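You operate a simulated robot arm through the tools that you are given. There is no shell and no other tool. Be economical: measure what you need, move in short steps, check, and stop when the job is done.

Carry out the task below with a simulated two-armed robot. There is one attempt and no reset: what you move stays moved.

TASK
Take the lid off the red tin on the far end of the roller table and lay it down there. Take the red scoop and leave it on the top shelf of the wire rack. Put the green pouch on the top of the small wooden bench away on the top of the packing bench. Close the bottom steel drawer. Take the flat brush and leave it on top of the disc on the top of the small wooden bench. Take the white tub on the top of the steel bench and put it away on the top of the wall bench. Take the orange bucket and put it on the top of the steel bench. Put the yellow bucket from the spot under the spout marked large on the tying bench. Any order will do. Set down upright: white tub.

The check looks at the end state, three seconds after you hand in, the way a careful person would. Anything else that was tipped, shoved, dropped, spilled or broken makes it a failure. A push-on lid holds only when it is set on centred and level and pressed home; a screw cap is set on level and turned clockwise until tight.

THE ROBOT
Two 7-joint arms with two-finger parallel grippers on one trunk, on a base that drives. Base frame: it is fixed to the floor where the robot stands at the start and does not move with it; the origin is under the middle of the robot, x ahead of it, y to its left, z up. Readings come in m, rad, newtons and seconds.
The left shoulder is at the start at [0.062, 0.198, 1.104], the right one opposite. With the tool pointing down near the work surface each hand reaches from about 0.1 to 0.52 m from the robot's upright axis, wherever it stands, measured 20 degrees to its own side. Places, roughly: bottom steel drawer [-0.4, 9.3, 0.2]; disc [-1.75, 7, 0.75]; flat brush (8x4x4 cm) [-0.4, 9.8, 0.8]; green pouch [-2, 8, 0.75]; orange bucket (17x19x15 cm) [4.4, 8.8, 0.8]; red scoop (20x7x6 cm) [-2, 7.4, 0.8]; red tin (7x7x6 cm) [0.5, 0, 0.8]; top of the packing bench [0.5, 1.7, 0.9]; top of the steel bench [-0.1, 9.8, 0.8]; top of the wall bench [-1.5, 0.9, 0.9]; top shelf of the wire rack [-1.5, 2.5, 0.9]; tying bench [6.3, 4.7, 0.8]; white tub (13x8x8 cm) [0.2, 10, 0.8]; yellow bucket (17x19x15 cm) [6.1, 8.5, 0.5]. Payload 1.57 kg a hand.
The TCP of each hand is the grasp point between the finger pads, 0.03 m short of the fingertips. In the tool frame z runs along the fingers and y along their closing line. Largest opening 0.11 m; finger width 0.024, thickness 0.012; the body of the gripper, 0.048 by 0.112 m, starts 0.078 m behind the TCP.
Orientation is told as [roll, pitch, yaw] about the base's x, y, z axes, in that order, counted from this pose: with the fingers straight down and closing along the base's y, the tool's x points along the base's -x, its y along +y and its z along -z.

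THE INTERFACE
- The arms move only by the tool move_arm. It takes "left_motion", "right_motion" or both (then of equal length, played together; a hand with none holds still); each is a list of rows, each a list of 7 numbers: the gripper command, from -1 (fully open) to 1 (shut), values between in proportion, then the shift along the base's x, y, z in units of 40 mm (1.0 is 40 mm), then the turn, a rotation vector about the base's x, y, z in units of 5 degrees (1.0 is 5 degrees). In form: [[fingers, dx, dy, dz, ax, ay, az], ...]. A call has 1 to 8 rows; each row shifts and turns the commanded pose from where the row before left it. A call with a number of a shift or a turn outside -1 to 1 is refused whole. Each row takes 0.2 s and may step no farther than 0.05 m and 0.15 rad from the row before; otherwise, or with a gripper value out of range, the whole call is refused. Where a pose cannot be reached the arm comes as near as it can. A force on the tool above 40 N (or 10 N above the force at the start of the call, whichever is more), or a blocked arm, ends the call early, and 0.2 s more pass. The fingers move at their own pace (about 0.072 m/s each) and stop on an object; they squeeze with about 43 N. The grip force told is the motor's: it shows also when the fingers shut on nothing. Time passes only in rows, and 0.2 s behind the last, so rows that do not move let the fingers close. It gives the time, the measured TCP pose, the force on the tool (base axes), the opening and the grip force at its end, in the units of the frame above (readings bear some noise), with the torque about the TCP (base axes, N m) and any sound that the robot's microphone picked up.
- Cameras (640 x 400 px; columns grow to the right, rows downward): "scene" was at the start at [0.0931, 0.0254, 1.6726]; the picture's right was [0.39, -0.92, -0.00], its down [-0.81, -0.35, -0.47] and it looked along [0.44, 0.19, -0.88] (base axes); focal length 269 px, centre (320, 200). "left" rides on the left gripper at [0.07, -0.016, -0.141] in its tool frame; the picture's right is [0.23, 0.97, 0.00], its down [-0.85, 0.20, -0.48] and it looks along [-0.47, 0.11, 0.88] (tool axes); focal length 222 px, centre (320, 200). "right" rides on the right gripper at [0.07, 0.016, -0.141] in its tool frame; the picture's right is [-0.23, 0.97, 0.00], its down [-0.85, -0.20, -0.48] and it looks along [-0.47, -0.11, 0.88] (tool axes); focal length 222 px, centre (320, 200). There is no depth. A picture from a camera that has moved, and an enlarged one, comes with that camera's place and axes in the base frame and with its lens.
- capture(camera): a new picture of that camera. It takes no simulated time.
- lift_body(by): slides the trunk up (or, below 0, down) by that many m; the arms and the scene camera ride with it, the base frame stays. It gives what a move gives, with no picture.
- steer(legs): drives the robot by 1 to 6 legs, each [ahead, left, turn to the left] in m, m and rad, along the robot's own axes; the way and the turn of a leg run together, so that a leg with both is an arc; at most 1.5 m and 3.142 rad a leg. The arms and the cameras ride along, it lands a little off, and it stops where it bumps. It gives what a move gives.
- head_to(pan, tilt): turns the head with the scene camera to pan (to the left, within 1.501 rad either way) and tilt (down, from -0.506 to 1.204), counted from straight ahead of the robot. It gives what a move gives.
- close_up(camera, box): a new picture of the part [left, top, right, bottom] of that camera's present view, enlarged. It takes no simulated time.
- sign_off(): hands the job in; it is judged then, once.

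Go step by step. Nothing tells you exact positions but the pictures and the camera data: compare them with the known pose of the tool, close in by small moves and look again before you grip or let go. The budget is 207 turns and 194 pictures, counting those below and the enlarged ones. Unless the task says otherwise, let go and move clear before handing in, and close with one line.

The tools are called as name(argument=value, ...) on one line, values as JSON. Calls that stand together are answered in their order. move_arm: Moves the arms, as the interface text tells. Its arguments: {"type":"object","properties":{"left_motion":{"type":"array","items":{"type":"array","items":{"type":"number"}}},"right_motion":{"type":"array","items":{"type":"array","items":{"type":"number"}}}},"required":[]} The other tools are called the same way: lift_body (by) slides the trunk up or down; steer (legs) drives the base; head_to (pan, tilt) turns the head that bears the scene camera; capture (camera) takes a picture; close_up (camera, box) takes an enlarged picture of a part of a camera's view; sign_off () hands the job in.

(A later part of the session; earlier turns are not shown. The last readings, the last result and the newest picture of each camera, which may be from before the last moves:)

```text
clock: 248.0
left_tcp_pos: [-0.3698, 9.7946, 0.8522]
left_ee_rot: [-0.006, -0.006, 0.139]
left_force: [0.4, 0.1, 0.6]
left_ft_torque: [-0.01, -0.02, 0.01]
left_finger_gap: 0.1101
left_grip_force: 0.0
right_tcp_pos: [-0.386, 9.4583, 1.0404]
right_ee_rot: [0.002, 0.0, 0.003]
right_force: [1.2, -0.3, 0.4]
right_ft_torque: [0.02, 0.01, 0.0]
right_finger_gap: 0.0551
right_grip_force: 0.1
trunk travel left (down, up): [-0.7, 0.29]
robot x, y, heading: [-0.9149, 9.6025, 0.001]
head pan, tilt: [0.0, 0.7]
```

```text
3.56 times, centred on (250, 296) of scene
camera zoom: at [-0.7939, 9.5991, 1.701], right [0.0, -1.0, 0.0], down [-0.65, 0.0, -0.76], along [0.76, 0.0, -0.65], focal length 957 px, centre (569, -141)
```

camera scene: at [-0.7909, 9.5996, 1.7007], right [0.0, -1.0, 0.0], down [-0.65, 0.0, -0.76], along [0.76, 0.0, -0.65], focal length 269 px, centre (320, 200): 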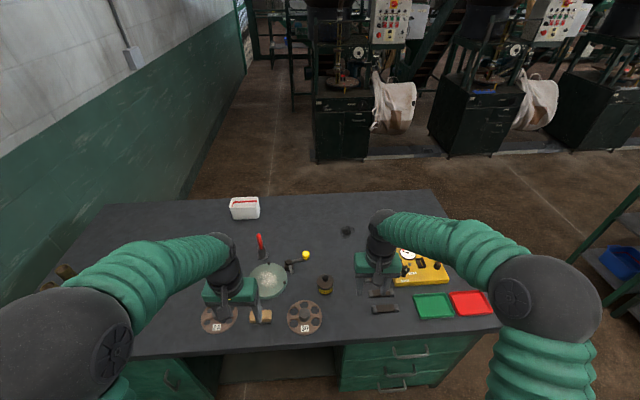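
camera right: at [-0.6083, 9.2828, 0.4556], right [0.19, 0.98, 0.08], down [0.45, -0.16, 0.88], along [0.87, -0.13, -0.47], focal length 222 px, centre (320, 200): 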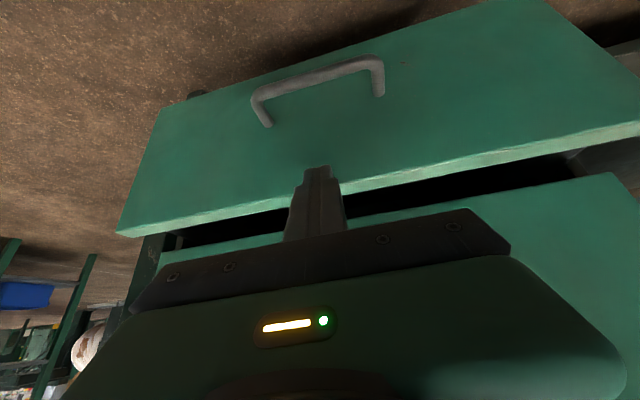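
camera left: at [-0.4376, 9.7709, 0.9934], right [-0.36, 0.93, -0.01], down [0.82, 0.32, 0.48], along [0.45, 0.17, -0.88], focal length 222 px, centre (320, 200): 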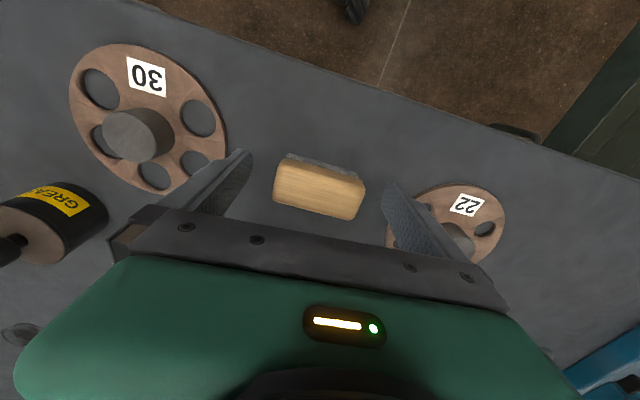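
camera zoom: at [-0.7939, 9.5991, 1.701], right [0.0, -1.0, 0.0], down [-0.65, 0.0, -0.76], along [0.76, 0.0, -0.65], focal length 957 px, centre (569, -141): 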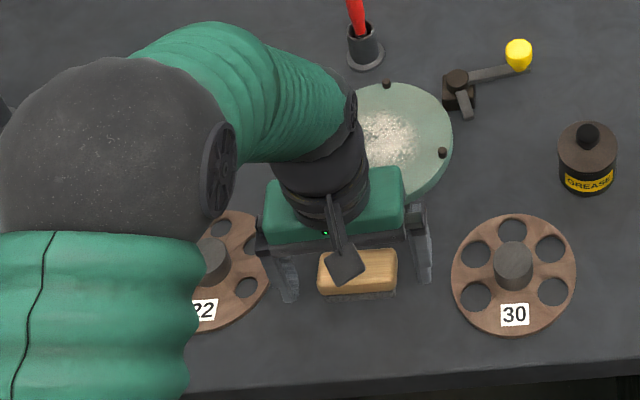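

Brush is between the fingers. Lower 8 mm more and close.

move_arm(left_motion=[[-1, 0.05, 0, -0.2, 0, 0, 0], [0, 0, 0, 0, 0, 0, 0], [1, 0, 0, 0, 0, 0, 0], [1, 0, 0, 0, 0, 0, 0], [1, 0, 0, 0, 0, 0, 0]])

capture(camera="left")

```text
clock: 249.2
left_tcp_pos: [-0.3674, 9.7954, 0.8438]
left_ee_rot: [-0.004, -0.004, 0.138]
left_force: [-0.8, 1.0, -0.1]
left_ft_torque: [-0.02, 0.01, -0.01]
left_finger_gap: 0.0716
left_grip_force: 43.0
right_tcp_pos: [-0.3861, 9.4574, 1.0394]
right_ee_rot: [0.003, 0.0, 0.0]
right_force: [-0.6, 1.1, 0.0]
right_ft_torque: [0.01, 0.01, -0.02]
right_finger_gap: 0.055
right_grip_force: 0.1
trunk travel left (down, up): [-0.7, 0.29]
robot x, y, heading: [-0.9111, 9.6021, -0.008]
head pan, tilt: [0.0, 0.7]
```

```text
104 pictures are left
camera left: at [-0.4356, 9.7709, 0.9848], right [-0.36, 0.93, -0.01], down [0.82, 0.32, 0.48], along [0.45, 0.17, -0.88], focal length 222 px, centre (320, 200)
```

left: 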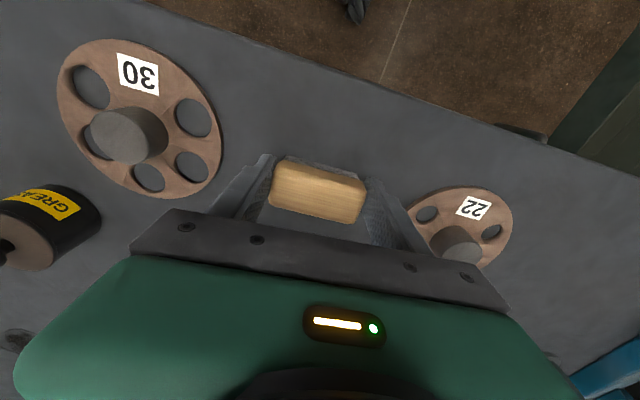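

Gripped at 72 mm. Lift and retract.

move_arm(left_motion=[[1, 0, 0, 0.4, 0, 0, 0], [1, 0, 0, 0.8, 0, 0, 0], [1, 0, 0, 1, 0, 0, 0], [1, 0, 0, 1, 0, 0, -0.4], [1, -0.3, 0, 1, 0, 0, -0.4], [1, -0.7, 0, 0.8, 0, 0, -0.4], [1, -0.9, 0, 0.5, 0, 0, -0.4], [1, -0.9, 0, 0, 0, 0, 0]])

capture(camera="left")

```text
clock: 251.0
left_tcp_pos: [-0.4802, 9.7953, 1.0637]
left_ee_rot: [-0.004, -0.006, -0.002]
left_force: [-0.5, 1.3, -0.2]
left_ft_torque: [0.02, 0.0, 0.04]
left_finger_gap: 0.0715
left_grip_force: 42.7
right_tcp_pos: [-0.3866, 9.4577, 1.0408]
right_ee_rot: [0.003, -0.003, 0.002]
right_force: [0.5, 0.1, 0.7]
right_ft_torque: [0.01, -0.01, 0.01]
right_finger_gap: 0.0549
right_grip_force: 0.1
trunk travel left (down, up): [-0.7, 0.29]
robot x, y, heading: [-0.9133, 9.6004, -0.001]
head pan, tilt: [0.0, 0.7]
```

```text
103 pictures are left
camera left: at [-0.5522, 9.7807, 1.2059], right [-0.22, 0.97, -0.01], down [0.85, 0.2, 0.48], along [0.47, 0.1, -0.88], focal length 222 px, centre (320, 200)
```

left: 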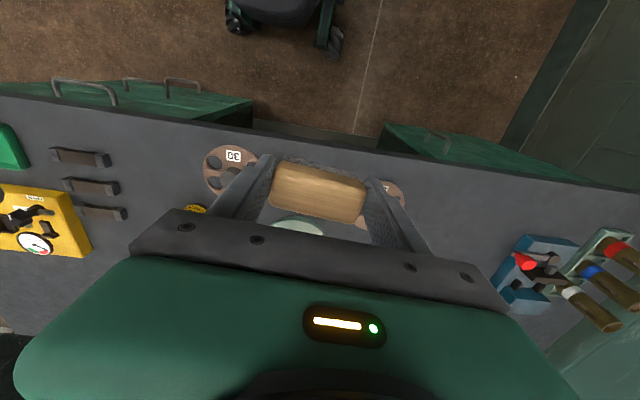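

Brush held. For the tub I go round to the bench's east side: back out, face north, slip sideways through the gap south of the bench. First part of the route:

steer(legs=[[-0.4, 0, 0], [0, 0, 1.571], [-1.0, 0, 0]])

head_to(pan=-1.45, tilt=0.7)

capture(camera="scene")

```text
clock: 262.2
left_tcp_pos: [-1.5044, 9.0196, 1.0642]
left_ee_rot: [-0.005, -0.003, 1.55]
left_force: [0.1, -0.4, -1.4]
left_ft_torque: [0.0, 0.0, 0.0]
left_finger_gap: 0.0711
left_grip_force: 42.7
right_tcp_pos: [-1.1635, 9.1082, 1.0397]
right_ee_rot: [0.003, 0.0, 1.556]
right_force: [0.8, -0.3, 0.6]
right_ft_torque: [0.01, 0.0, 0.04]
right_finger_gap: 0.0551
right_grip_force: 0.0
trunk travel left (down, up): [-0.7, 0.29]
robot x, y, heading: [-1.3141, 8.586, 1.551]
head pan, tilt: [0.0, 0.7]
```

```text
clock: 263.7
left_tcp_pos: [-1.5031, 9.0173, 1.0657]
left_ee_rot: [-0.005, -0.006, 1.553]
left_force: [0.6, 0.8, -0.8]
left_ft_torque: [0.02, 0.01, -0.03]
left_finger_gap: 0.071
left_grip_force: 43.2
right_tcp_pos: [-1.1635, 9.1055, 1.0407]
right_ee_rot: [0.003, -0.004, 1.557]
right_force: [0.2, -0.1, -0.4]
right_ft_torque: [0.01, 0.01, 0.03]
right_finger_gap: 0.0551
right_grip_force: 0.0
trunk travel left (down, up): [-0.7, 0.29]
robot x, y, heading: [-1.312, 8.5819, 1.552]
head pan, tilt: [-1.45, 0.7]
```

```text
102 pictures are left
camera scene: at [-1.2305, 8.6231, 1.7012], right [0.1, -0.99, 0.0], down [-0.64, -0.07, -0.76], along [0.76, 0.08, -0.64], focal length 269 px, centre (320, 200)
```

scene: 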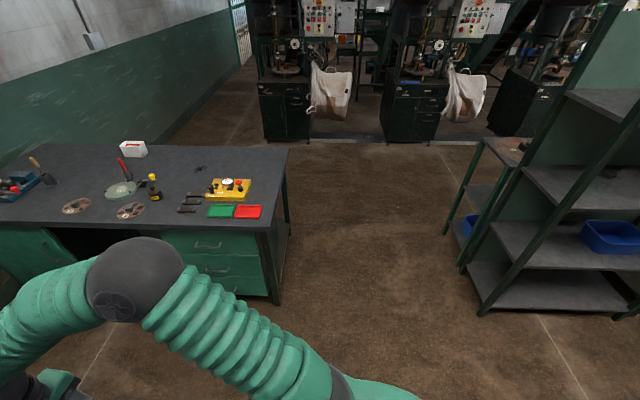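

The gap is wide (1.3 m). I slide east past the bench and go up its east side, then face west.

steer(legs=[[0, -1.2, 0.02], [0, -1.1, 0], [1.3, 0, 0], [0, 0, 1.571]])

head_to(pan=0, tilt=0.8)

capture(camera="scene")

```text
clock: 285.0
left_tcp_pos: [0.5768, 9.6731, 1.0652]
left_ee_rot: [-0.005, -0.005, 3.118]
left_force: [-0.2, 0.1, -0.5]
left_ft_torque: [0.02, 0.0, -0.01]
left_finger_gap: 0.0708
left_grip_force: 43.1
right_tcp_pos: [0.4898, 10.0132, 1.0408]
right_ee_rot: [0.004, -0.001, 3.123]
right_force: [0.0, 0.1, 0.4]
right_ft_torque: [0.01, 0.0, -0.05]
right_finger_gap: 0.0548
right_grip_force: 0.0
trunk travel left (down, up): [-0.7, 0.29]
robot x, y, heading: [1.0117, 9.8573, 3.121]
head pan, tilt: [-1.45, 0.7]
```

```text
clock: 286.6
left_tcp_pos: [0.5793, 9.6731, 1.0661]
left_ee_rot: [-0.004, -0.008, 3.118]
left_force: [-0.5, 0.3, 0.0]
left_ft_torque: [-0.02, -0.02, 0.02]
left_finger_gap: 0.0706
left_grip_force: 42.9
right_tcp_pos: [0.4904, 10.0134, 1.0416]
right_ee_rot: [0.003, -0.003, 3.125]
right_force: [-0.2, -0.1, -0.8]
right_ft_torque: [0.0, 0.0, 0.0]
right_finger_gap: 0.055
right_grip_force: 0.1
trunk travel left (down, up): [-0.7, 0.29]
robot x, y, heading: [1.0121, 9.8611, 3.117]
head pan, tilt: [0.0, 0.799]
```

```text
101 pictures are left
camera scene: at [0.8999, 9.8603, 1.6928], right [0.02, 1.0, 0.0], down [0.72, -0.02, -0.7], along [-0.7, 0.02, -0.72], focal length 269 px, centre (320, 200)
```

scene: 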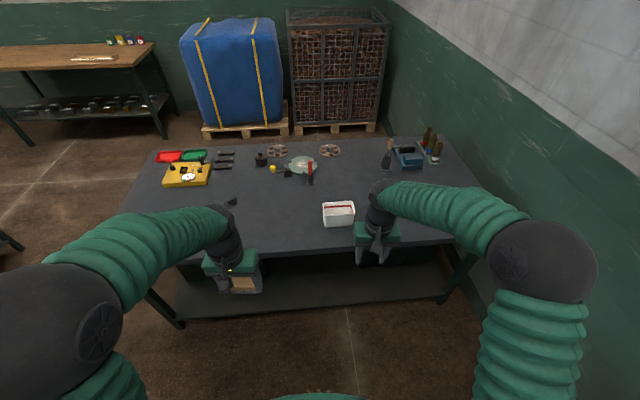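

The tub is open-topped at about (0.16, 9.96), long side along y; I need the hand turned 90° to grip across its 8 cm. I zoom and start turning the right hand.

close_up(camera="scene", box=[290, 180, 390, 243])

move_arm(right_motion=[[-1, 0, 0, 0.3, 0, 0, 1], [-1, 0, 0, 0.3, 0, 0, 1], [-1, 0, 0, 0.3, 0, 0, 1], [-1, 0, 0, 0, 0, 0, 1], [-1, 0, 0, 0, 0, 0, 1], [-1, 0, 0, 0, 0, 0, 1], [-1, 0, 0, 0, 0, 0, 1], [-1, 0, 0, 0, 0, 0, 1]])

move_arm(right_motion=[[-1, 0, 0, 0, 0, 0, 1], [-1, 0, 0, 0, 0, 0, 1], [-1, 0, 0, 0, 0, 0, 1], [-1, 0, 0, 0, 0, 0, 1], [-1, 0, 0, 0, 0, 0, 1], [-1, 0, 0, 0, 0, 0, 1], [-1, 0, 0, 0, 0, 0, 1], [-1, 0, 0, 0, 0, 0, 1]])

```text
6.35 times, centred on (340, 212) of scene
camera zoom: at [0.8999, 9.8603, 1.6928], right [0.02, 1.0, 0.0], down [0.72, -0.02, -0.7], along [-0.7, 0.02, -0.72], focal length 1709 px, centre (193, 127)
```

zoom: 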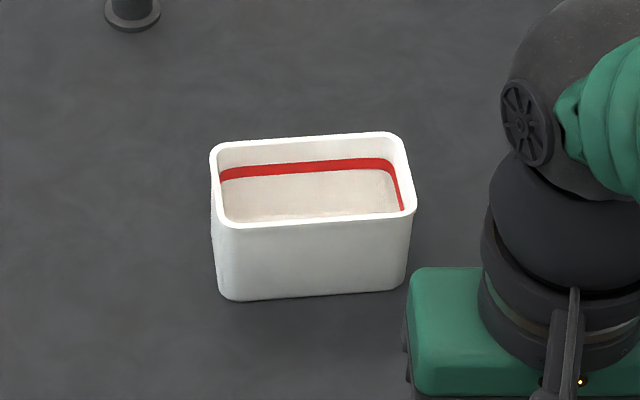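

```text
clock: 288.4
left_tcp_pos: [0.5775, 9.6738, 1.0653]
left_ee_rot: [-0.006, -0.006, 3.119]
left_force: [-0.3, 0.2, -0.8]
left_ft_torque: [-0.04, -0.01, 0.02]
left_finger_gap: 0.0708
left_grip_force: 44.0
right_tcp_pos: [0.4921, 10.0121, 1.0778]
right_ee_rot: [0.006, -0.005, -2.461]
right_force: [0.3, 0.9, -0.2]
right_ft_torque: [0.01, 0.02, -0.03]
right_finger_gap: 0.1098
right_grip_force: 0.1
trunk travel left (down, up): [-0.7, 0.29]
robot x, y, heading: [1.014, 9.8573, 3.113]
head pan, tilt: [0.0, 0.799]
```

```text
clock: 290.2
left_tcp_pos: [0.5793, 9.672, 1.065]
left_ee_rot: [-0.005, -0.006, 3.12]
left_force: [0.5, -0.1, -1.1]
left_ft_torque: [0.01, -0.01, 0.0]
left_finger_gap: 0.0711
left_grip_force: 42.8
right_tcp_pos: [0.4906, 10.0131, 1.0776]
right_ee_rot: [0.003, -0.002, -1.761]
right_force: [-0.8, -0.4, 0.8]
right_ft_torque: [-0.04, 0.0, -0.01]
right_finger_gap: 0.1099
right_grip_force: 0.1
trunk travel left (down, up): [-0.7, 0.29]
robot x, y, heading: [1.0184, 9.8602, 3.12]
head pan, tilt: [0.0, 0.799]
```

Rotation works. I drive 0.31 m closer and finish the yaw to match the tub (≈5° skew).

steer(legs=[[0.31, 0.06, 0.02]])

move_arm(right_motion=[[-1, 0, 0, 0, 0, 0, 1], [-1, 0, 0, 0, 0, 0, 1], [-1, 0, 0, 0, 0, 0, 0.9], [-1, 0, 0, -0.5, 0, 0, 0], [-1, 0, 0, -0.5, 0, 0, 0]])

capture(camera="right")

capture(camera="scene")

```text
clock: 292.3
left_tcp_pos: [0.2693, 9.6111, 1.0656]
left_ee_rot: [-0.003, -0.009, 3.136]
left_force: [-0.4, 0.2, -0.2]
left_ft_torque: [-0.01, 0.02, 0.0]
left_finger_gap: 0.071
left_grip_force: 42.6
right_tcp_pos: [0.1766, 9.949, 1.0784]
right_ee_rot: [0.002, -0.005, -1.745]
right_force: [0.2, 0.5, -0.2]
right_ft_torque: [0.0, 0.01, 0.01]
right_finger_gap: 0.1098
right_grip_force: 0.0
trunk travel left (down, up): [-0.7, 0.29]
robot x, y, heading: [0.6991, 9.7988, 3.14]
head pan, tilt: [0.0, 0.799]
```

```text
clock: 293.5
left_tcp_pos: [0.2682, 9.6096, 1.0652]
left_ee_rot: [-0.005, -0.008, 3.135]
left_force: [0.9, 0.0, -1.0]
left_ft_torque: [0.03, -0.03, 0.02]
left_finger_gap: 0.0707
left_grip_force: 43.0
right_tcp_pos: [0.1756, 9.9473, 1.0364]
right_ee_rot: [0.004, -0.004, -1.492]
right_force: [0.4, 0.2, 0.1]
right_ft_torque: [0.0, -0.03, 0.02]
right_finger_gap: 0.1098
right_grip_force: 0.0
trunk travel left (down, up): [-0.7, 0.29]
robot x, y, heading: [0.7017, 9.8069, 3.133]
head pan, tilt: [0.0, 0.799]
```

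```text
99 pictures are left
camera right: at [0.1846, 10.0188, 1.1791], right [0.99, -0.15, 0.01], down [-0.13, -0.87, 0.48], along [-0.07, -0.48, -0.88], focal length 222 px, centre (320, 200)
```

right: 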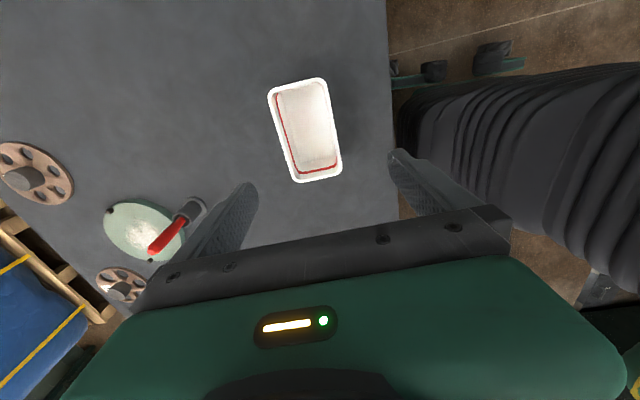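

```text
98 pictures are left
camera scene: at [0.585, 9.8022, 1.6927], right [0.0, 1.0, 0.0], down [0.72, 0.0, -0.7], along [-0.7, 0.0, -0.72], focal length 269 px, centre (320, 200)
```

scene: 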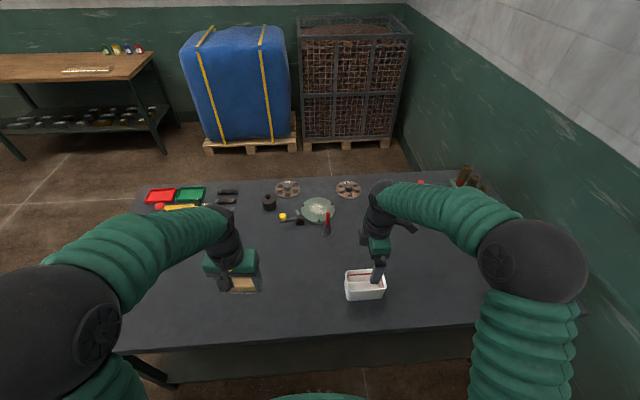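

Tub centre (0.160, 9.960), hand aligned within ~1°. I centre and descend to just above the rim to check.

move_arm(right_motion=[[-1, -0.4, 0.3, -0.5, 0, 0, 0.2], [-1, 0, 0, -0.8, 0, 0, 0], [-1, 0, 0, -0.8, 0, 0, 0], [-1, 0, 0, -0.5, 0, 0, 0], [-1, 0, 0, 0, 0, 0, 0]])

capture(camera="right")

close_up(camera="scene", box=[290, 220, 430, 320])

```text
clock: 294.7
left_tcp_pos: [0.2692, 9.6101, 1.0653]
left_ee_rot: [-0.007, -0.009, 3.137]
left_force: [-0.2, -0.2, -1.0]
left_ft_torque: [0.01, 0.04, 0.02]
left_finger_gap: 0.071
left_grip_force: 42.8
right_tcp_pos: [0.1603, 9.9591, 0.9331]
right_ee_rot: [0.004, -0.002, -1.478]
right_force: [0.0, 0.2, 0.9]
right_ft_torque: [0.02, -0.01, 0.01]
right_finger_gap: 0.11
right_grip_force: 0.0
trunk travel left (down, up): [-0.7, 0.29]
robot x, y, heading: [0.6988, 9.804, 3.141]
head pan, tilt: [0.0, 0.799]
```

```text
97 pictures are left
camera right: at [0.1698, 10.0304, 1.0744], right [0.99, -0.13, 0.0], down [-0.12, -0.87, 0.48], along [-0.06, -0.48, -0.88], focal length 222 px, centre (320, 200)
```

right: 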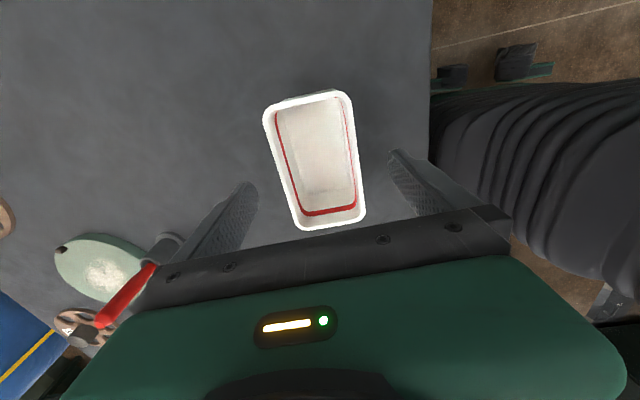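

```text
4.00 times, centred on (360, 270) of scene
camera zoom: at [0.5855, 9.8023, 1.6928], right [0.0, 1.0, 0.0], down [0.72, 0.0, -0.7], along [-0.7, 0.0, -0.72], focal length 1076 px, centre (160, -80)
```

zoom: 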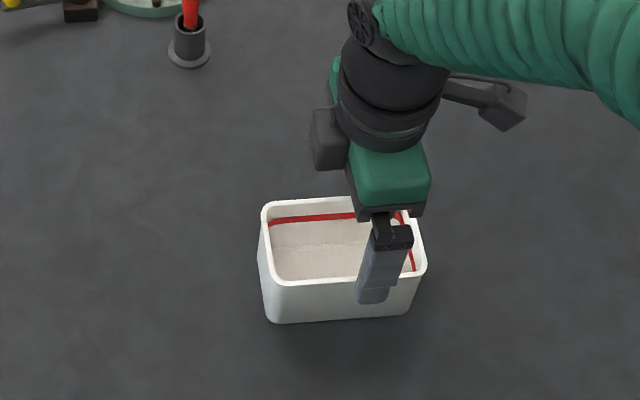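

Well aligned. Descend around the tub and close.

move_arm(right_motion=[[-1, -0.07, 0.15, -0.6, 0, 0, 0], [-1, 0, 0, -0.6, 0, 0, 0], [-1, 0, 0, -0.5, 0, 0, 0], [-0.3, 0, 0, 0, 0, 0, 0], [0.5, 0, 0, 0, 0, 0, 0], [1, 0, 0, 0, 0, 0, 0], [1, 0, 0, 0, 0, 0, 0]])

capture(camera="right")

```text
clock: 296.3
left_tcp_pos: [0.2691, 9.6085, 1.0649]
left_ee_rot: [-0.005, -0.008, 3.136]
left_force: [0.2, -0.1, -0.3]
left_ft_torque: [0.03, 0.0, 0.0]
left_finger_gap: 0.0708
left_grip_force: 43.3
right_tcp_pos: [0.1567, 9.9642, 0.8645]
right_ee_rot: [0.004, -0.005, -1.475]
right_force: [0.5, -0.2, 0.1]
right_ft_torque: [0.01, -0.03, 0.03]
right_finger_gap: 0.071
right_grip_force: 42.9
trunk travel left (down, up): [-0.7, 0.29]
robot x, y, heading: [0.7007, 9.8014, 3.137]
head pan, tilt: [0.0, 0.799]
```

```text
95 pictures are left
camera right: at [0.165, 10.0371, 1.0066], right [0.99, -0.13, 0.01], down [-0.12, -0.87, 0.48], along [-0.06, -0.48, -0.88], focal length 222 px, centre (320, 200)
```

right: 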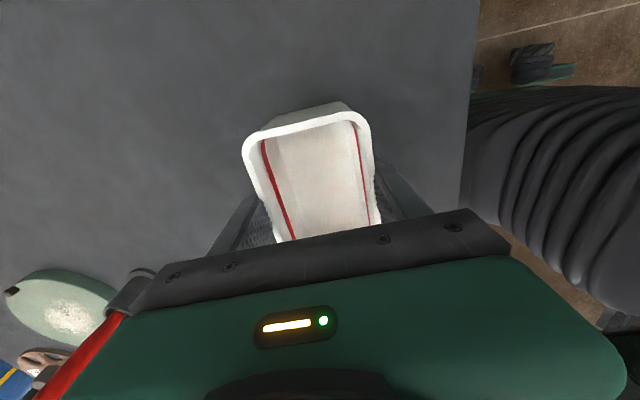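

Tub gripped. I lift it, then back out and travel west (facing west) through the gap toward the wooden bench.

move_arm(right_motion=[[1, 0, 0, 0.4, 0, 0, 0], [1, 0, 0, 0.8, 0, 0, 0], [1, 0, 0, 1, 0, 0, 0], [1, 0, 0, 1, 0, 0, 0], [1, 0.3, 0, 1, 0, 0, 0], [1, 0.8, 0, 0.5, 0, 0, 0], [1, 0.8, 0, 0, 0, 0, 0]])

capture(camera="right")

steer(legs=[[-0.36, 0, 0], [0, 1.38, 0]])

head_to(pan=0, tilt=0.5)

capture(camera="scene")

```text
clock: 297.9
left_tcp_pos: [0.2697, 9.6082, 1.0669]
left_ee_rot: [-0.005, -0.011, 3.136]
left_force: [0.6, -0.4, -0.7]
left_ft_torque: [0.02, 0.0, 0.0]
left_finger_gap: 0.0708
left_grip_force: 42.7
right_tcp_pos: [0.2327, 9.9679, 1.0548]
right_ee_rot: [0.004, -0.004, -1.473]
right_force: [0.3, -0.6, 0.2]
right_ft_torque: [0.0, 0.01, -0.01]
right_finger_gap: 0.0713
right_grip_force: 42.6
trunk travel left (down, up): [-0.7, 0.29]
robot x, y, heading: [0.7033, 9.8066, 3.139]
head pan, tilt: [0.0, 0.799]
```

```text
94 pictures are left
camera right: at [0.2421, 10.0384, 1.196], right [0.99, -0.13, 0.0], down [-0.12, -0.87, 0.48], along [-0.06, -0.48, -0.88], focal length 222 px, centre (320, 200)
```

right: 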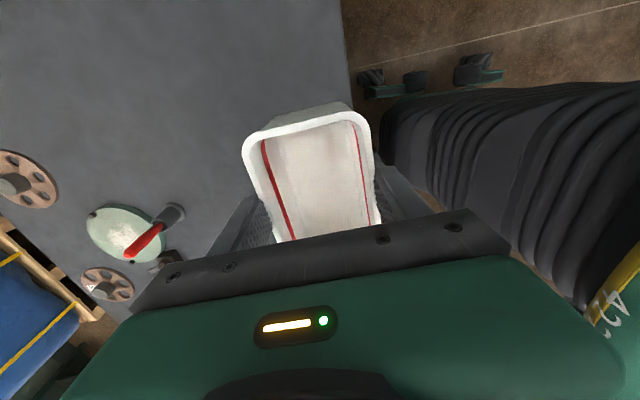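

```text
clock: 306.8
left_tcp_pos: [0.6282, 8.2132, 1.0668]
left_ee_rot: [-0.004, -0.008, 3.137]
left_force: [0.2, 0.4, -1.5]
left_ft_torque: [-0.01, -0.01, -0.01]
left_finger_gap: 0.0707
left_grip_force: 43.2
right_tcp_pos: [0.5921, 8.5705, 1.0538]
right_ee_rot: [0.004, -0.006, -1.475]
right_force: [0.3, 0.3, -1.0]
right_ft_torque: [-0.03, -0.02, -0.04]
right_finger_gap: 0.0711
right_grip_force: 43.2
trunk travel left (down, up): [-0.7, 0.29]
robot x, y, heading: [1.0649, 8.4051, 3.141]
head pan, tilt: [0.0, 0.799]
```

```text
clock: 307.6
left_tcp_pos: [0.6295, 8.2121, 1.0659]
left_ee_rot: [-0.005, -0.01, 3.135]
left_force: [0.6, 0.5, -0.1]
left_ft_torque: [-0.04, -0.02, 0.01]
left_finger_gap: 0.0708
left_grip_force: 43.0
right_tcp_pos: [0.5931, 8.5688, 1.0546]
right_ee_rot: [0.004, -0.003, -1.477]
right_force: [0.4, -0.5, -0.5]
right_ft_torque: [0.02, 0.02, 0.01]
right_finger_gap: 0.071
right_grip_force: 43.0
trunk travel left (down, up): [-0.7, 0.29]
robot x, y, heading: [1.0615, 8.4058, 3.137]
head pan, tilt: [0.0, 0.499]
```

```text
93 pictures are left
camera scene: at [0.9356, 8.4049, 1.7186], right [0.0, 1.0, 0.0], down [0.48, 0.0, -0.88], along [-0.88, 0.0, -0.48], focal length 269 px, centre (320, 200)
```

scene: 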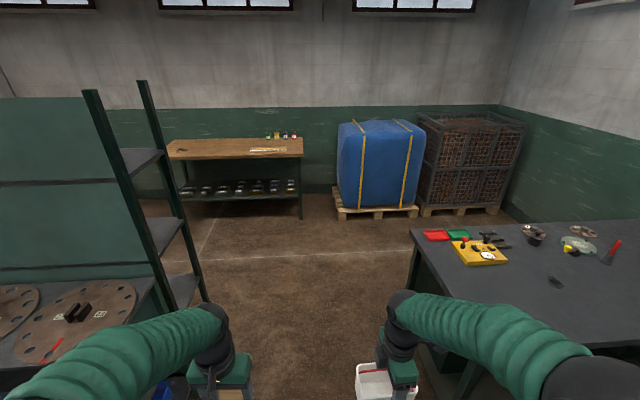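

The lane is clear; I keep slightly to the bench side while passing the shelf, then slide left to the wooden bench.

steer(legs=[[0, -0.12, 0], [1.5, 0, 0], [0.55, 0, 0], [0, 1.36, 0]])

head_to(pan=0.1, tilt=0.8)

capture(camera="scene")

```text
clock: 324.9
left_tcp_pos: [-1.3803, 6.9782, 1.0665]
left_ee_rot: [-0.003, -0.01, -3.129]
left_force: [0.4, 0.3, -1.3]
left_ft_torque: [-0.01, -0.02, 0.04]
left_finger_gap: 0.0709
left_grip_force: 42.0
right_tcp_pos: [-1.4228, 7.3349, 1.0541]
right_ee_rot: [0.003, -0.005, -1.46]
right_force: [0.1, 1.1, -0.5]
right_ft_torque: [0.01, 0.02, 0.01]
right_finger_gap: 0.0713
right_grip_force: 43.1
trunk travel left (down, up): [-0.7, 0.29]
robot x, y, heading: [-0.9543, 7.175, -3.128]
head pan, tilt: [0.0, 0.499]
```

```text
clock: 325.7
left_tcp_pos: [-1.379, 6.9762, 1.0663]
left_ee_rot: [-0.005, -0.013, -3.13]
left_force: [0.6, 0.5, -1.4]
left_ft_torque: [0.0, -0.02, 0.0]
left_finger_gap: 0.0707
left_grip_force: 42.5
right_tcp_pos: [-1.4208, 7.3332, 1.0537]
right_ee_rot: [0.002, -0.004, -1.458]
right_force: [0.2, 0.0, -0.8]
right_ft_torque: [0.02, 0.01, 0.04]
right_finger_gap: 0.0715
right_grip_force: 43.3
trunk travel left (down, up): [-0.7, 0.29]
robot x, y, heading: [-0.9521, 7.1782, -3.126]
head pan, tilt: [0.099, 0.799]
```

```text
92 pictures are left
camera scene: at [-1.0666, 7.1671, 1.6928], right [-0.11, 0.99, 0.0], down [0.71, 0.08, -0.7], along [-0.69, -0.08, -0.72], focal length 269 px, centre (320, 200)
```

scene: 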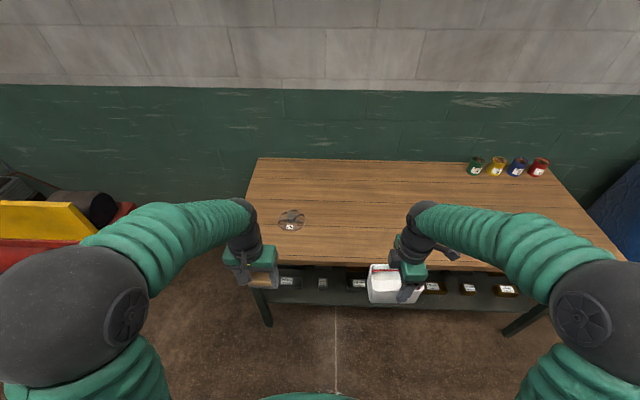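

close_up(camera="scene", box=[250, 190, 330, 240])

steer(legs=[[0.3, 0, -0.013]])

capture(camera="left")

```text
8.00 times, centred on (290, 215) of scene
camera zoom: at [-1.0666, 7.1671, 1.6928], right [-0.11, 0.99, 0.0], down [0.71, 0.08, -0.7], along [-0.69, -0.08, -0.72], focal length 2153 px, centre (560, 80)
```

zoom: 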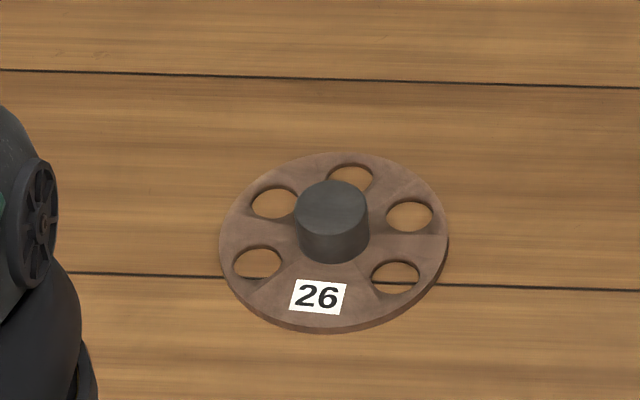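

```text
clock: 327.8
left_tcp_pos: [-1.6845, 6.9783, 1.0675]
left_ee_rot: [-0.006, -0.011, -3.14]
left_force: [-0.3, 0.3, -0.8]
left_ft_torque: [0.0, -0.01, -0.02]
left_finger_gap: 0.071
left_grip_force: 43.1
right_tcp_pos: [-1.7233, 7.3359, 1.055]
right_ee_rot: [0.0, -0.002, -1.47]
right_force: [-0.3, 0.0, -1.4]
right_ft_torque: [0.03, 0.03, 0.01]
right_finger_gap: 0.0712
right_grip_force: 42.8
trunk travel left (down, up): [-0.7, 0.29]
robot x, y, heading: [-1.2587, 7.1738, -3.142]
head pan, tilt: [0.099, 0.799]
```

```text
90 pictures are left
camera left: at [-1.614, 6.9947, 1.2081], right [0.23, -0.97, -0.01], down [-0.85, -0.2, 0.49], along [-0.48, -0.1, -0.87], focal length 222 px, centre (320, 200)
```

left: 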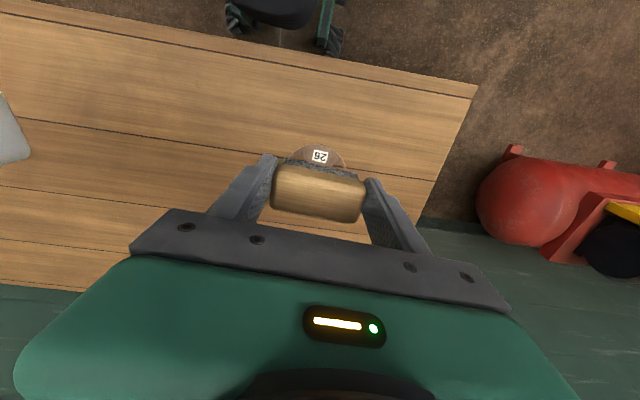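

The disc (Ø12 cm) has a 3.8 cm hub; I'll rest the brush centred on it. Hub centre ≈(-1.763, 6.968). Moving the brush above it.

move_arm(left_motion=[[1, -0.7, -0.1, 0, 0, 0, 0], [1, -0.7, -0.1, 0, 0, 0.1, 0], [1, -0.56, -0.08, -0.4, 0, 0, 0], [1, 0, 0, -0.8, 0, 0, 0], [1, 0, 0, -0.8, 0, 0, 0], [1, 0, 0, -0.8, 0, 0, 0], [1, 0, 0, 0, 0, 0, 0]])

capture(camera="left")

close_up(camera="scene", box=[200, 200, 360, 300])

```text
clock: 329.4
left_tcp_pos: [-1.7642, 6.9677, 0.9547]
left_ee_rot: [-0.005, -0.022, -3.139]
left_force: [0.3, 0.0, -0.6]
left_ft_torque: [-0.03, -0.01, 0.01]
left_finger_gap: 0.071
left_grip_force: 43.3
right_tcp_pos: [-1.7231, 7.3353, 1.0562]
right_ee_rot: [0.002, -0.003, -1.468]
right_force: [0.7, 0.0, -0.5]
right_ft_torque: [0.02, 0.02, -0.03]
right_finger_gap: 0.0713
right_grip_force: 43.4
trunk travel left (down, up): [-0.7, 0.29]
robot x, y, heading: [-1.2597, 7.1739, -3.145]
head pan, tilt: [0.099, 0.799]
```

```text
89 pictures are left
camera left: at [-1.6923, 6.9836, 1.0949], right [0.23, -0.97, -0.01], down [-0.84, -0.2, 0.5], along [-0.48, -0.1, -0.87], focal length 222 px, centre (320, 200)
```

left: 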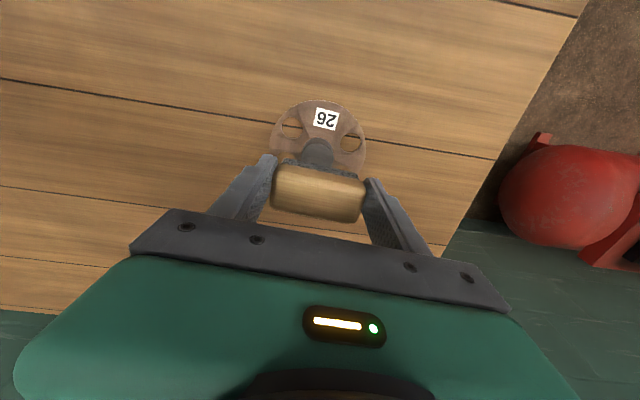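

```text
4.00 times, centred on (280, 250) of scene
camera zoom: at [-1.3721, 7.1653, 1.6928], right [-0.1, 0.99, 0.0], down [0.71, 0.07, -0.7], along [-0.69, -0.07, -0.72], focal length 1076 px, centre (480, 0)
```

zoom: 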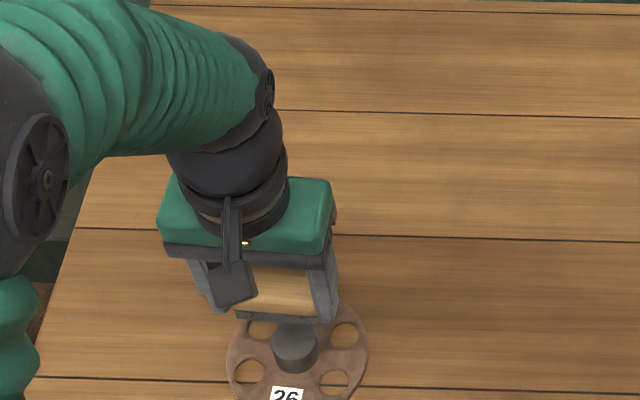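

Hub confirmed at (-1.767, 6.972). I correct a few mm, level the tool, and lower until contact.

move_arm(left_motion=[[1, -0.07, 0.1, -0.3, 0, -0.25, 0], [1, 0, 0, -0.3, 0, 0, 0], [1, 0, 0, -0.25, 0, 0, 0], [1, 0, 0, -0.12, 0, 0, 0], [1, 0, 0, -0.12, 0, 0, 0], [1, 0, 0, -0.12, 0, 0, 0], [1, 0, 0, -0.12, 0, 0, 0], [1, 0, 0, -0.12, 0, 0, 0]])

capture(camera="left")

close_up(camera="scene", box=[200, 200, 360, 300])

```text
clock: 331.2
left_tcp_pos: [-1.7672, 6.9715, 0.8959]
left_ee_rot: [-0.007, 0.002, -3.139]
left_force: [0.2, 0.9, -1.2]
left_ft_torque: [0.01, -0.03, 0.01]
left_finger_gap: 0.0709
left_grip_force: 43.3
right_tcp_pos: [-1.7238, 7.3363, 1.0555]
right_ee_rot: [0.002, -0.003, -1.47]
right_force: [-0.4, 0.6, -0.6]
right_ft_torque: [-0.02, -0.01, 0.02]
right_finger_gap: 0.0714
right_grip_force: 42.7
trunk travel left (down, up): [-0.7, 0.29]
robot x, y, heading: [-1.2602, 7.1765, -3.138]
head pan, tilt: [0.099, 0.799]
```

```text
87 pictures are left
camera left: at [-1.6984, 6.9877, 1.0382], right [0.23, -0.97, 0.0], down [-0.86, -0.2, 0.48], along [-0.46, -0.1, -0.88], focal length 222 px, centre (320, 200)
```

left: 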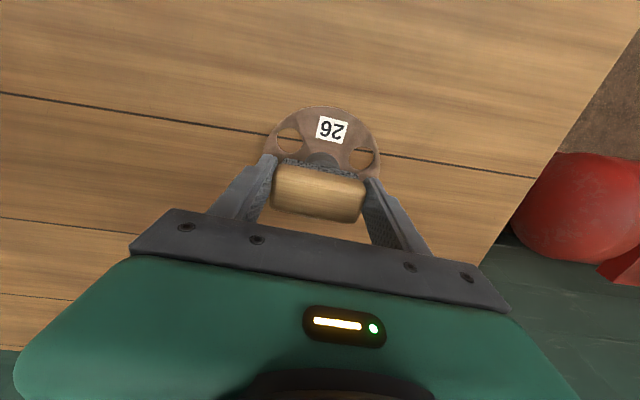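

```text
4.00 times, centred on (280, 250) of scene
camera zoom: at [-1.3728, 7.1654, 1.6927], right [-0.1, 0.99, 0.0], down [0.72, 0.07, -0.7], along [-0.69, -0.07, -0.72], focal length 1076 px, centre (480, 0)
```

zoom: 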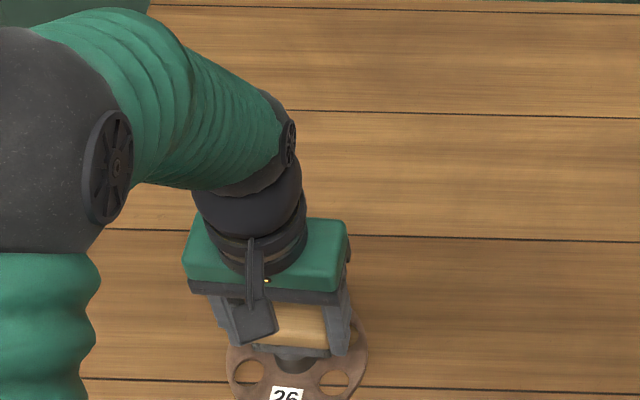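

move_arm(left_motion=[[1, 0, 0, -0.1, 0, 0, 0], [1, 0, 0, -0.1, 0, 0, 0], [1, 0, 0, -0.1, 0, 0, 0], [1, 0, 0, -0.1, 0, 0, 0], [1, 0, 0, -0.1, 0, 0, 0], [1, 0, 0, -0.1, 0, 0, 0]])

capture(camera="left")

```text
clock: 332.2
left_tcp_pos: [-1.7656, 6.9719, 0.8866]
left_ee_rot: [-0.005, -0.007, -3.139]
left_force: [8.2, 0.1, 23.8]
left_ft_torque: [-0.24, -0.22, 0.09]
left_finger_gap: 0.0708
left_grip_force: 42.7
right_tcp_pos: [-1.7204, 7.3377, 1.0568]
right_ee_rot: [-0.002, -0.005, -1.468]
right_force: [-0.7, -1.1, -0.4]
right_ft_torque: [0.01, -0.01, -0.02]
right_finger_gap: 0.0711
right_grip_force: 42.9
trunk travel left (down, up): [-0.7, 0.29]
robot x, y, heading: [-1.2568, 7.1779, -3.141]
head pan, tilt: [0.099, 0.799]
stopped in row 5 (left hand): the force on the tool passed its limit at 59 N (the readings are from after the stop); the commanded pose is now the measured one
```

```text
85 pictures are left
camera left: at [-1.6955, 6.9885, 1.0276], right [0.23, -0.97, 0.0], down [-0.85, -0.2, 0.48], along [-0.47, -0.11, -0.88], focal length 222 px, centre (320, 200)
```

left: 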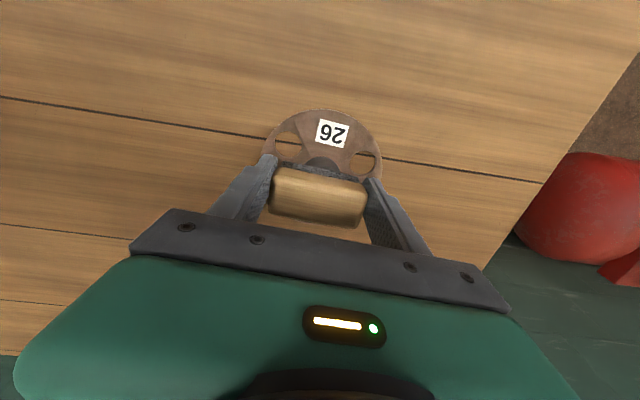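

Contact on the hub at z≈0.887. I release slowly and rise.

move_arm(left_motion=[[1, 0, 0, 0.03, 0, 0.08, 0], [-0.4, 0, 0, 0, 0, 0, 0], [-0.5, 0, 0, 0, 0, 0, 0], [-0.5, 0, 0, 0.2, 0, 0, 0], [-0.5, 0, 0, 0.5, 0, 0, 0], [-0.5, 0, 0, 0.9, 0, 0, 0], [-0.5, 0, 0, 1, 0, 0, 0], [-0.5, 0.4, 0, 1, 0, 0, 0]])

capture(camera="left")

close_up(camera="scene", box=[200, 200, 360, 300])

```text
clock: 334.0
left_tcp_pos: [-1.7493, 6.9703, 1.0287]
left_ee_rot: [-0.004, -0.009, -3.14]
left_force: [-0.4, -0.3, -0.1]
left_ft_torque: [0.0, 0.03, 0.02]
left_finger_gap: 0.0826
left_grip_force: 0.0
right_tcp_pos: [-1.7224, 7.3366, 1.055]
right_ee_rot: [-0.001, -0.005, -1.47]
right_force: [-0.1, -0.1, -1.2]
right_ft_torque: [0.01, 0.01, 0.01]
right_finger_gap: 0.0711
right_grip_force: 43.4
trunk travel left (down, up): [-0.7, 0.29]
robot x, y, heading: [-1.2562, 7.1723, -3.14]
head pan, tilt: [0.099, 0.799]
```

```text
84 pictures are left
camera left: at [-1.6793, 6.9865, 1.1694], right [0.23, -0.97, -0.01], down [-0.85, -0.2, 0.49], along [-0.48, -0.11, -0.87], focal length 222 px, centre (320, 200)
```

left: 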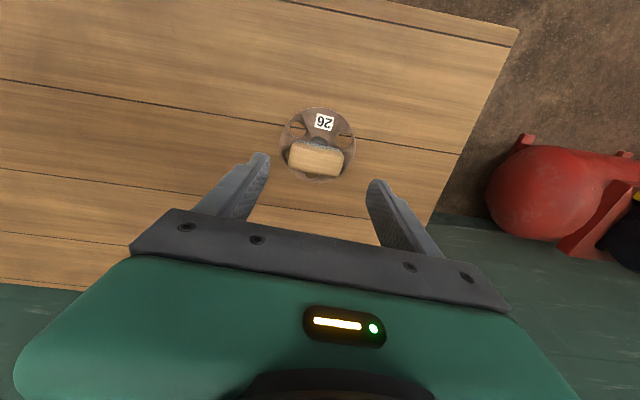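

```text
4.00 times, centred on (280, 250) of scene
camera zoom: at [-1.3697, 7.1658, 1.6929], right [-0.1, 0.99, 0.0], down [0.71, 0.07, -0.7], along [-0.69, -0.07, -0.72], focal length 1076 px, centre (480, 0)
```

zoom: 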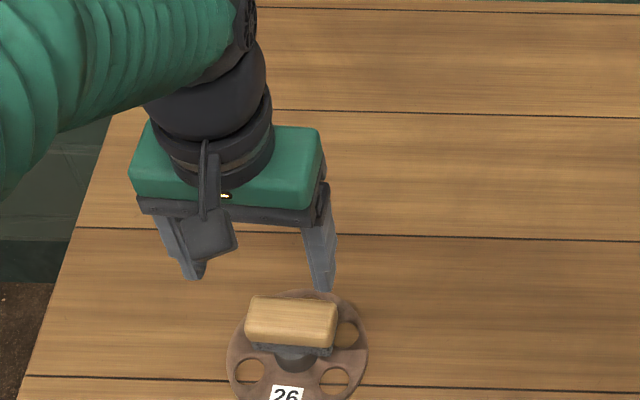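

close_up(camera="left", box=[270, 95, 370, 195])

close_up(camera="scene", box=[240, 260, 304, 300])

```text
4.00 times, centred on (320, 145) of left
camera zoom: at [-1.6793, 6.9865, 1.1694], right [0.23, -0.97, -0.01], down [-0.85, -0.2, 0.49], along [-0.48, -0.11, -0.87], focal length 888 px, centre (320, 420)
```

zoom: 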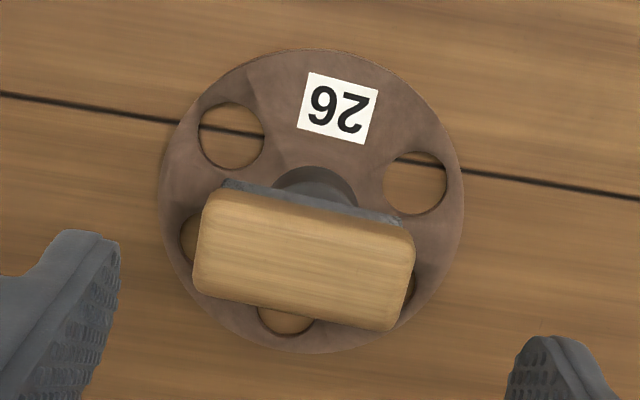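

```text
10.00 times, centred on (272, 280) of scene
camera zoom: at [-1.3697, 7.1658, 1.6929], right [-0.1, 0.99, 0.0], down [0.71, 0.07, -0.7], along [-0.69, -0.07, -0.72], focal length 2691 px, centre (800, -600)
```

zoom: 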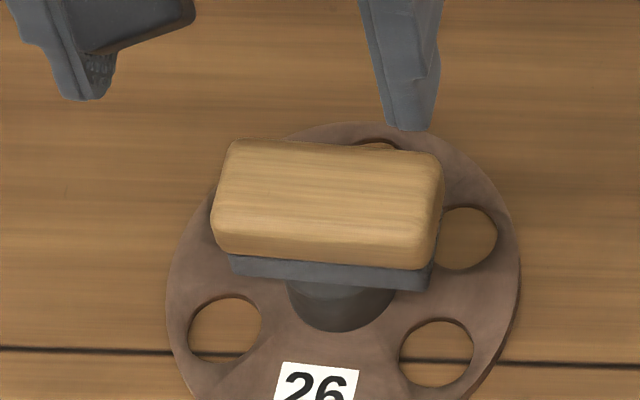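

The brush rests steadily on the disc. Now the tub: back out, drive south down the corridor and face the wall bench.

steer(legs=[[-0.63, 0, 0], [0, 0, 1.57], [1.5, 0, 0], [1.5, 0, 0], [1.5, 0, 0]])

head_to(pan=-0.5, tilt=0.5)

capture(camera="scene")

```text
clock: 362.2
left_tcp_pos: [-0.4018, 2.2187, 1.028]
left_ee_rot: [-0.005, -0.01, -1.56]
left_force: [-0.3, 0.6, 0.6]
left_ft_torque: [-0.02, 0.01, 0.0]
left_finger_gap: 0.0824
left_grip_force: 0.0
right_tcp_pos: [-0.7683, 2.2429, 1.0553]
right_ee_rot: [0.002, -0.006, 0.111]
right_force: [-0.3, 0.2, 0.1]
right_ft_torque: [0.02, -0.01, 0.03]
right_finger_gap: 0.0712
right_grip_force: 43.0
trunk travel left (down, up): [-0.7, 0.29]
robot x, y, heading: [-0.6109, 2.7077, -1.558]
head pan, tilt: [0.099, 0.799]
```

```text
clock: 363.2
left_tcp_pos: [-0.4012, 2.2197, 1.028]
left_ee_rot: [-0.003, -0.011, -1.559]
left_force: [0.3, 0.9, -0.4]
left_ft_torque: [-0.03, 0.04, 0.01]
left_finger_gap: 0.0823
left_grip_force: 0.1
right_tcp_pos: [-0.7675, 2.2434, 1.056]
right_ee_rot: [0.0, -0.002, 0.111]
right_force: [0.0, -1.3, -1.4]
right_ft_torque: [-0.01, 0.04, 0.0]
right_finger_gap: 0.0713
right_grip_force: 43.0
trunk travel left (down, up): [-0.7, 0.29]
robot x, y, heading: [-0.6078, 2.709, -1.556]
head pan, tilt: [-0.499, 0.499]
```

```text
80 pictures are left
camera scene: at [-0.653, 2.5939, 1.7187], right [-0.88, 0.47, 0.0], down [0.22, 0.43, -0.88], along [-0.41, -0.77, -0.48], focal length 269 px, centre (320, 200)
```

scene: 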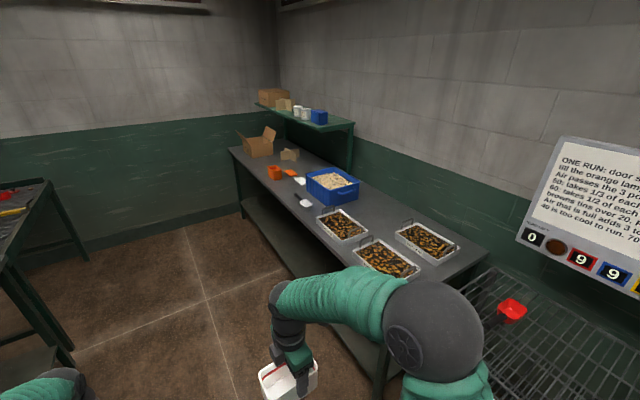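

close_up(camera="scene", box=[220, 110, 480, 280])

```text
2.35 times, centred on (350, 195) of scene
camera zoom: at [-0.653, 2.5939, 1.7187], right [-0.88, 0.47, 0.0], down [0.22, 0.43, -0.88], along [-0.41, -0.77, -0.48], focal length 633 px, centre (249, 212)
```

zoom: 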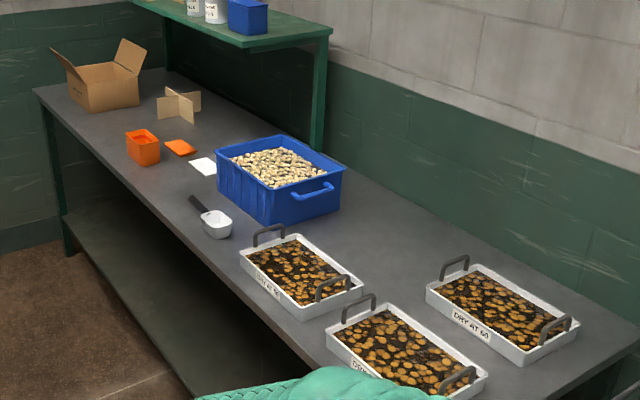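

A free spot lies on the bench front between the white scoop and the orange pot, about (-1.245, 0.92). I drive there and face west.

steer(legs=[[1.5, 0, 0], [0.43, 0, 0], [0, 0, -1.58]])

head_to(pan=0, tilt=0.8)

capture(camera="scene")

capture(camera="right")

```text
clock: 376.7
left_tcp_pos: [-1.1179, 0.6035, 1.0265]
left_ee_rot: [-0.005, -0.014, 3.104]
left_force: [0.5, -0.7, 0.1]
left_ft_torque: [0.03, 0.02, 0.0]
left_finger_gap: 0.0826
left_grip_force: 0.0
right_tcp_pos: [-1.0768, 0.9679, 1.0554]
right_ee_rot: [0.002, -0.004, -1.508]
right_force: [-0.6, -0.3, 0.0]
right_ft_torque: [0.01, -0.03, -0.05]
right_finger_gap: 0.0711
right_grip_force: 43.1
trunk travel left (down, up): [-0.7, 0.29]
robot x, y, heading: [-0.6156, 0.7896, 3.099]
head pan, tilt: [-0.499, 0.499]
```

```text
clock: 377.6
left_tcp_pos: [-1.1162, 0.6042, 1.0292]
left_ee_rot: [-0.003, -0.013, 3.106]
left_force: [-0.3, 0.6, 0.4]
left_ft_torque: [-0.04, -0.01, 0.02]
left_finger_gap: 0.0825
left_grip_force: 0.0
right_tcp_pos: [-1.0743, 0.9674, 1.0563]
right_ee_rot: [-0.001, -0.003, -1.507]
right_force: [-0.7, -0.6, -0.6]
right_ft_torque: [0.02, -0.01, 0.01]
right_finger_gap: 0.0713
right_grip_force: 43.0
trunk travel left (down, up): [-0.7, 0.29]
robot x, y, heading: [-0.6191, 0.7912, 3.107]
head pan, tilt: [0.0, 0.799]
```

```text
78 pictures are left
camera scene: at [-0.7328, 0.793, 1.6928], right [0.04, 1.0, 0.0], down [0.72, -0.03, -0.7], along [-0.7, 0.03, -0.72], focal length 269 px, centre (320, 200)
```

scene: 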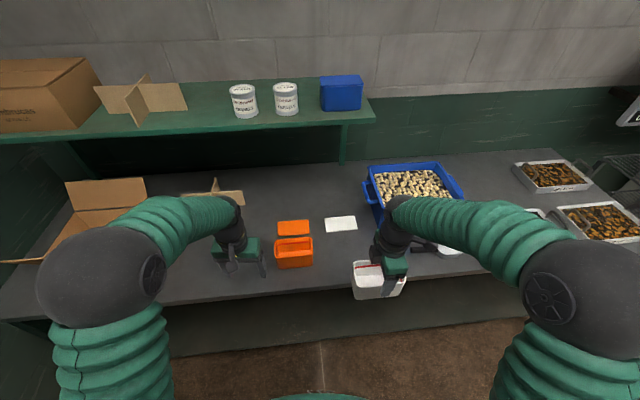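

```text
77 pictures are left
camera right: at [-1.0634, 1.0398, 1.1978], right [0.99, -0.17, 0.0], down [-0.14, -0.86, 0.48], along [-0.08, -0.47, -0.88], focal length 222 px, centre (320, 200)
```

right: 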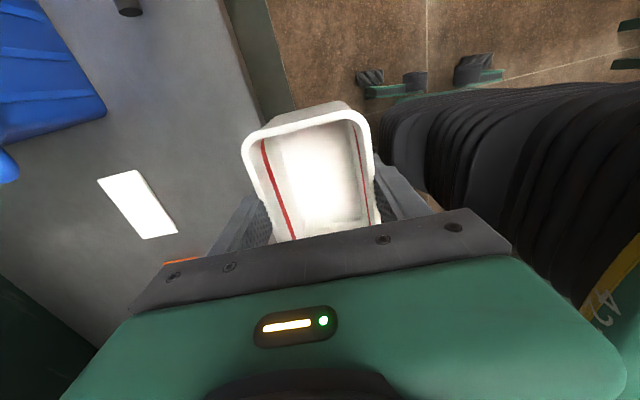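

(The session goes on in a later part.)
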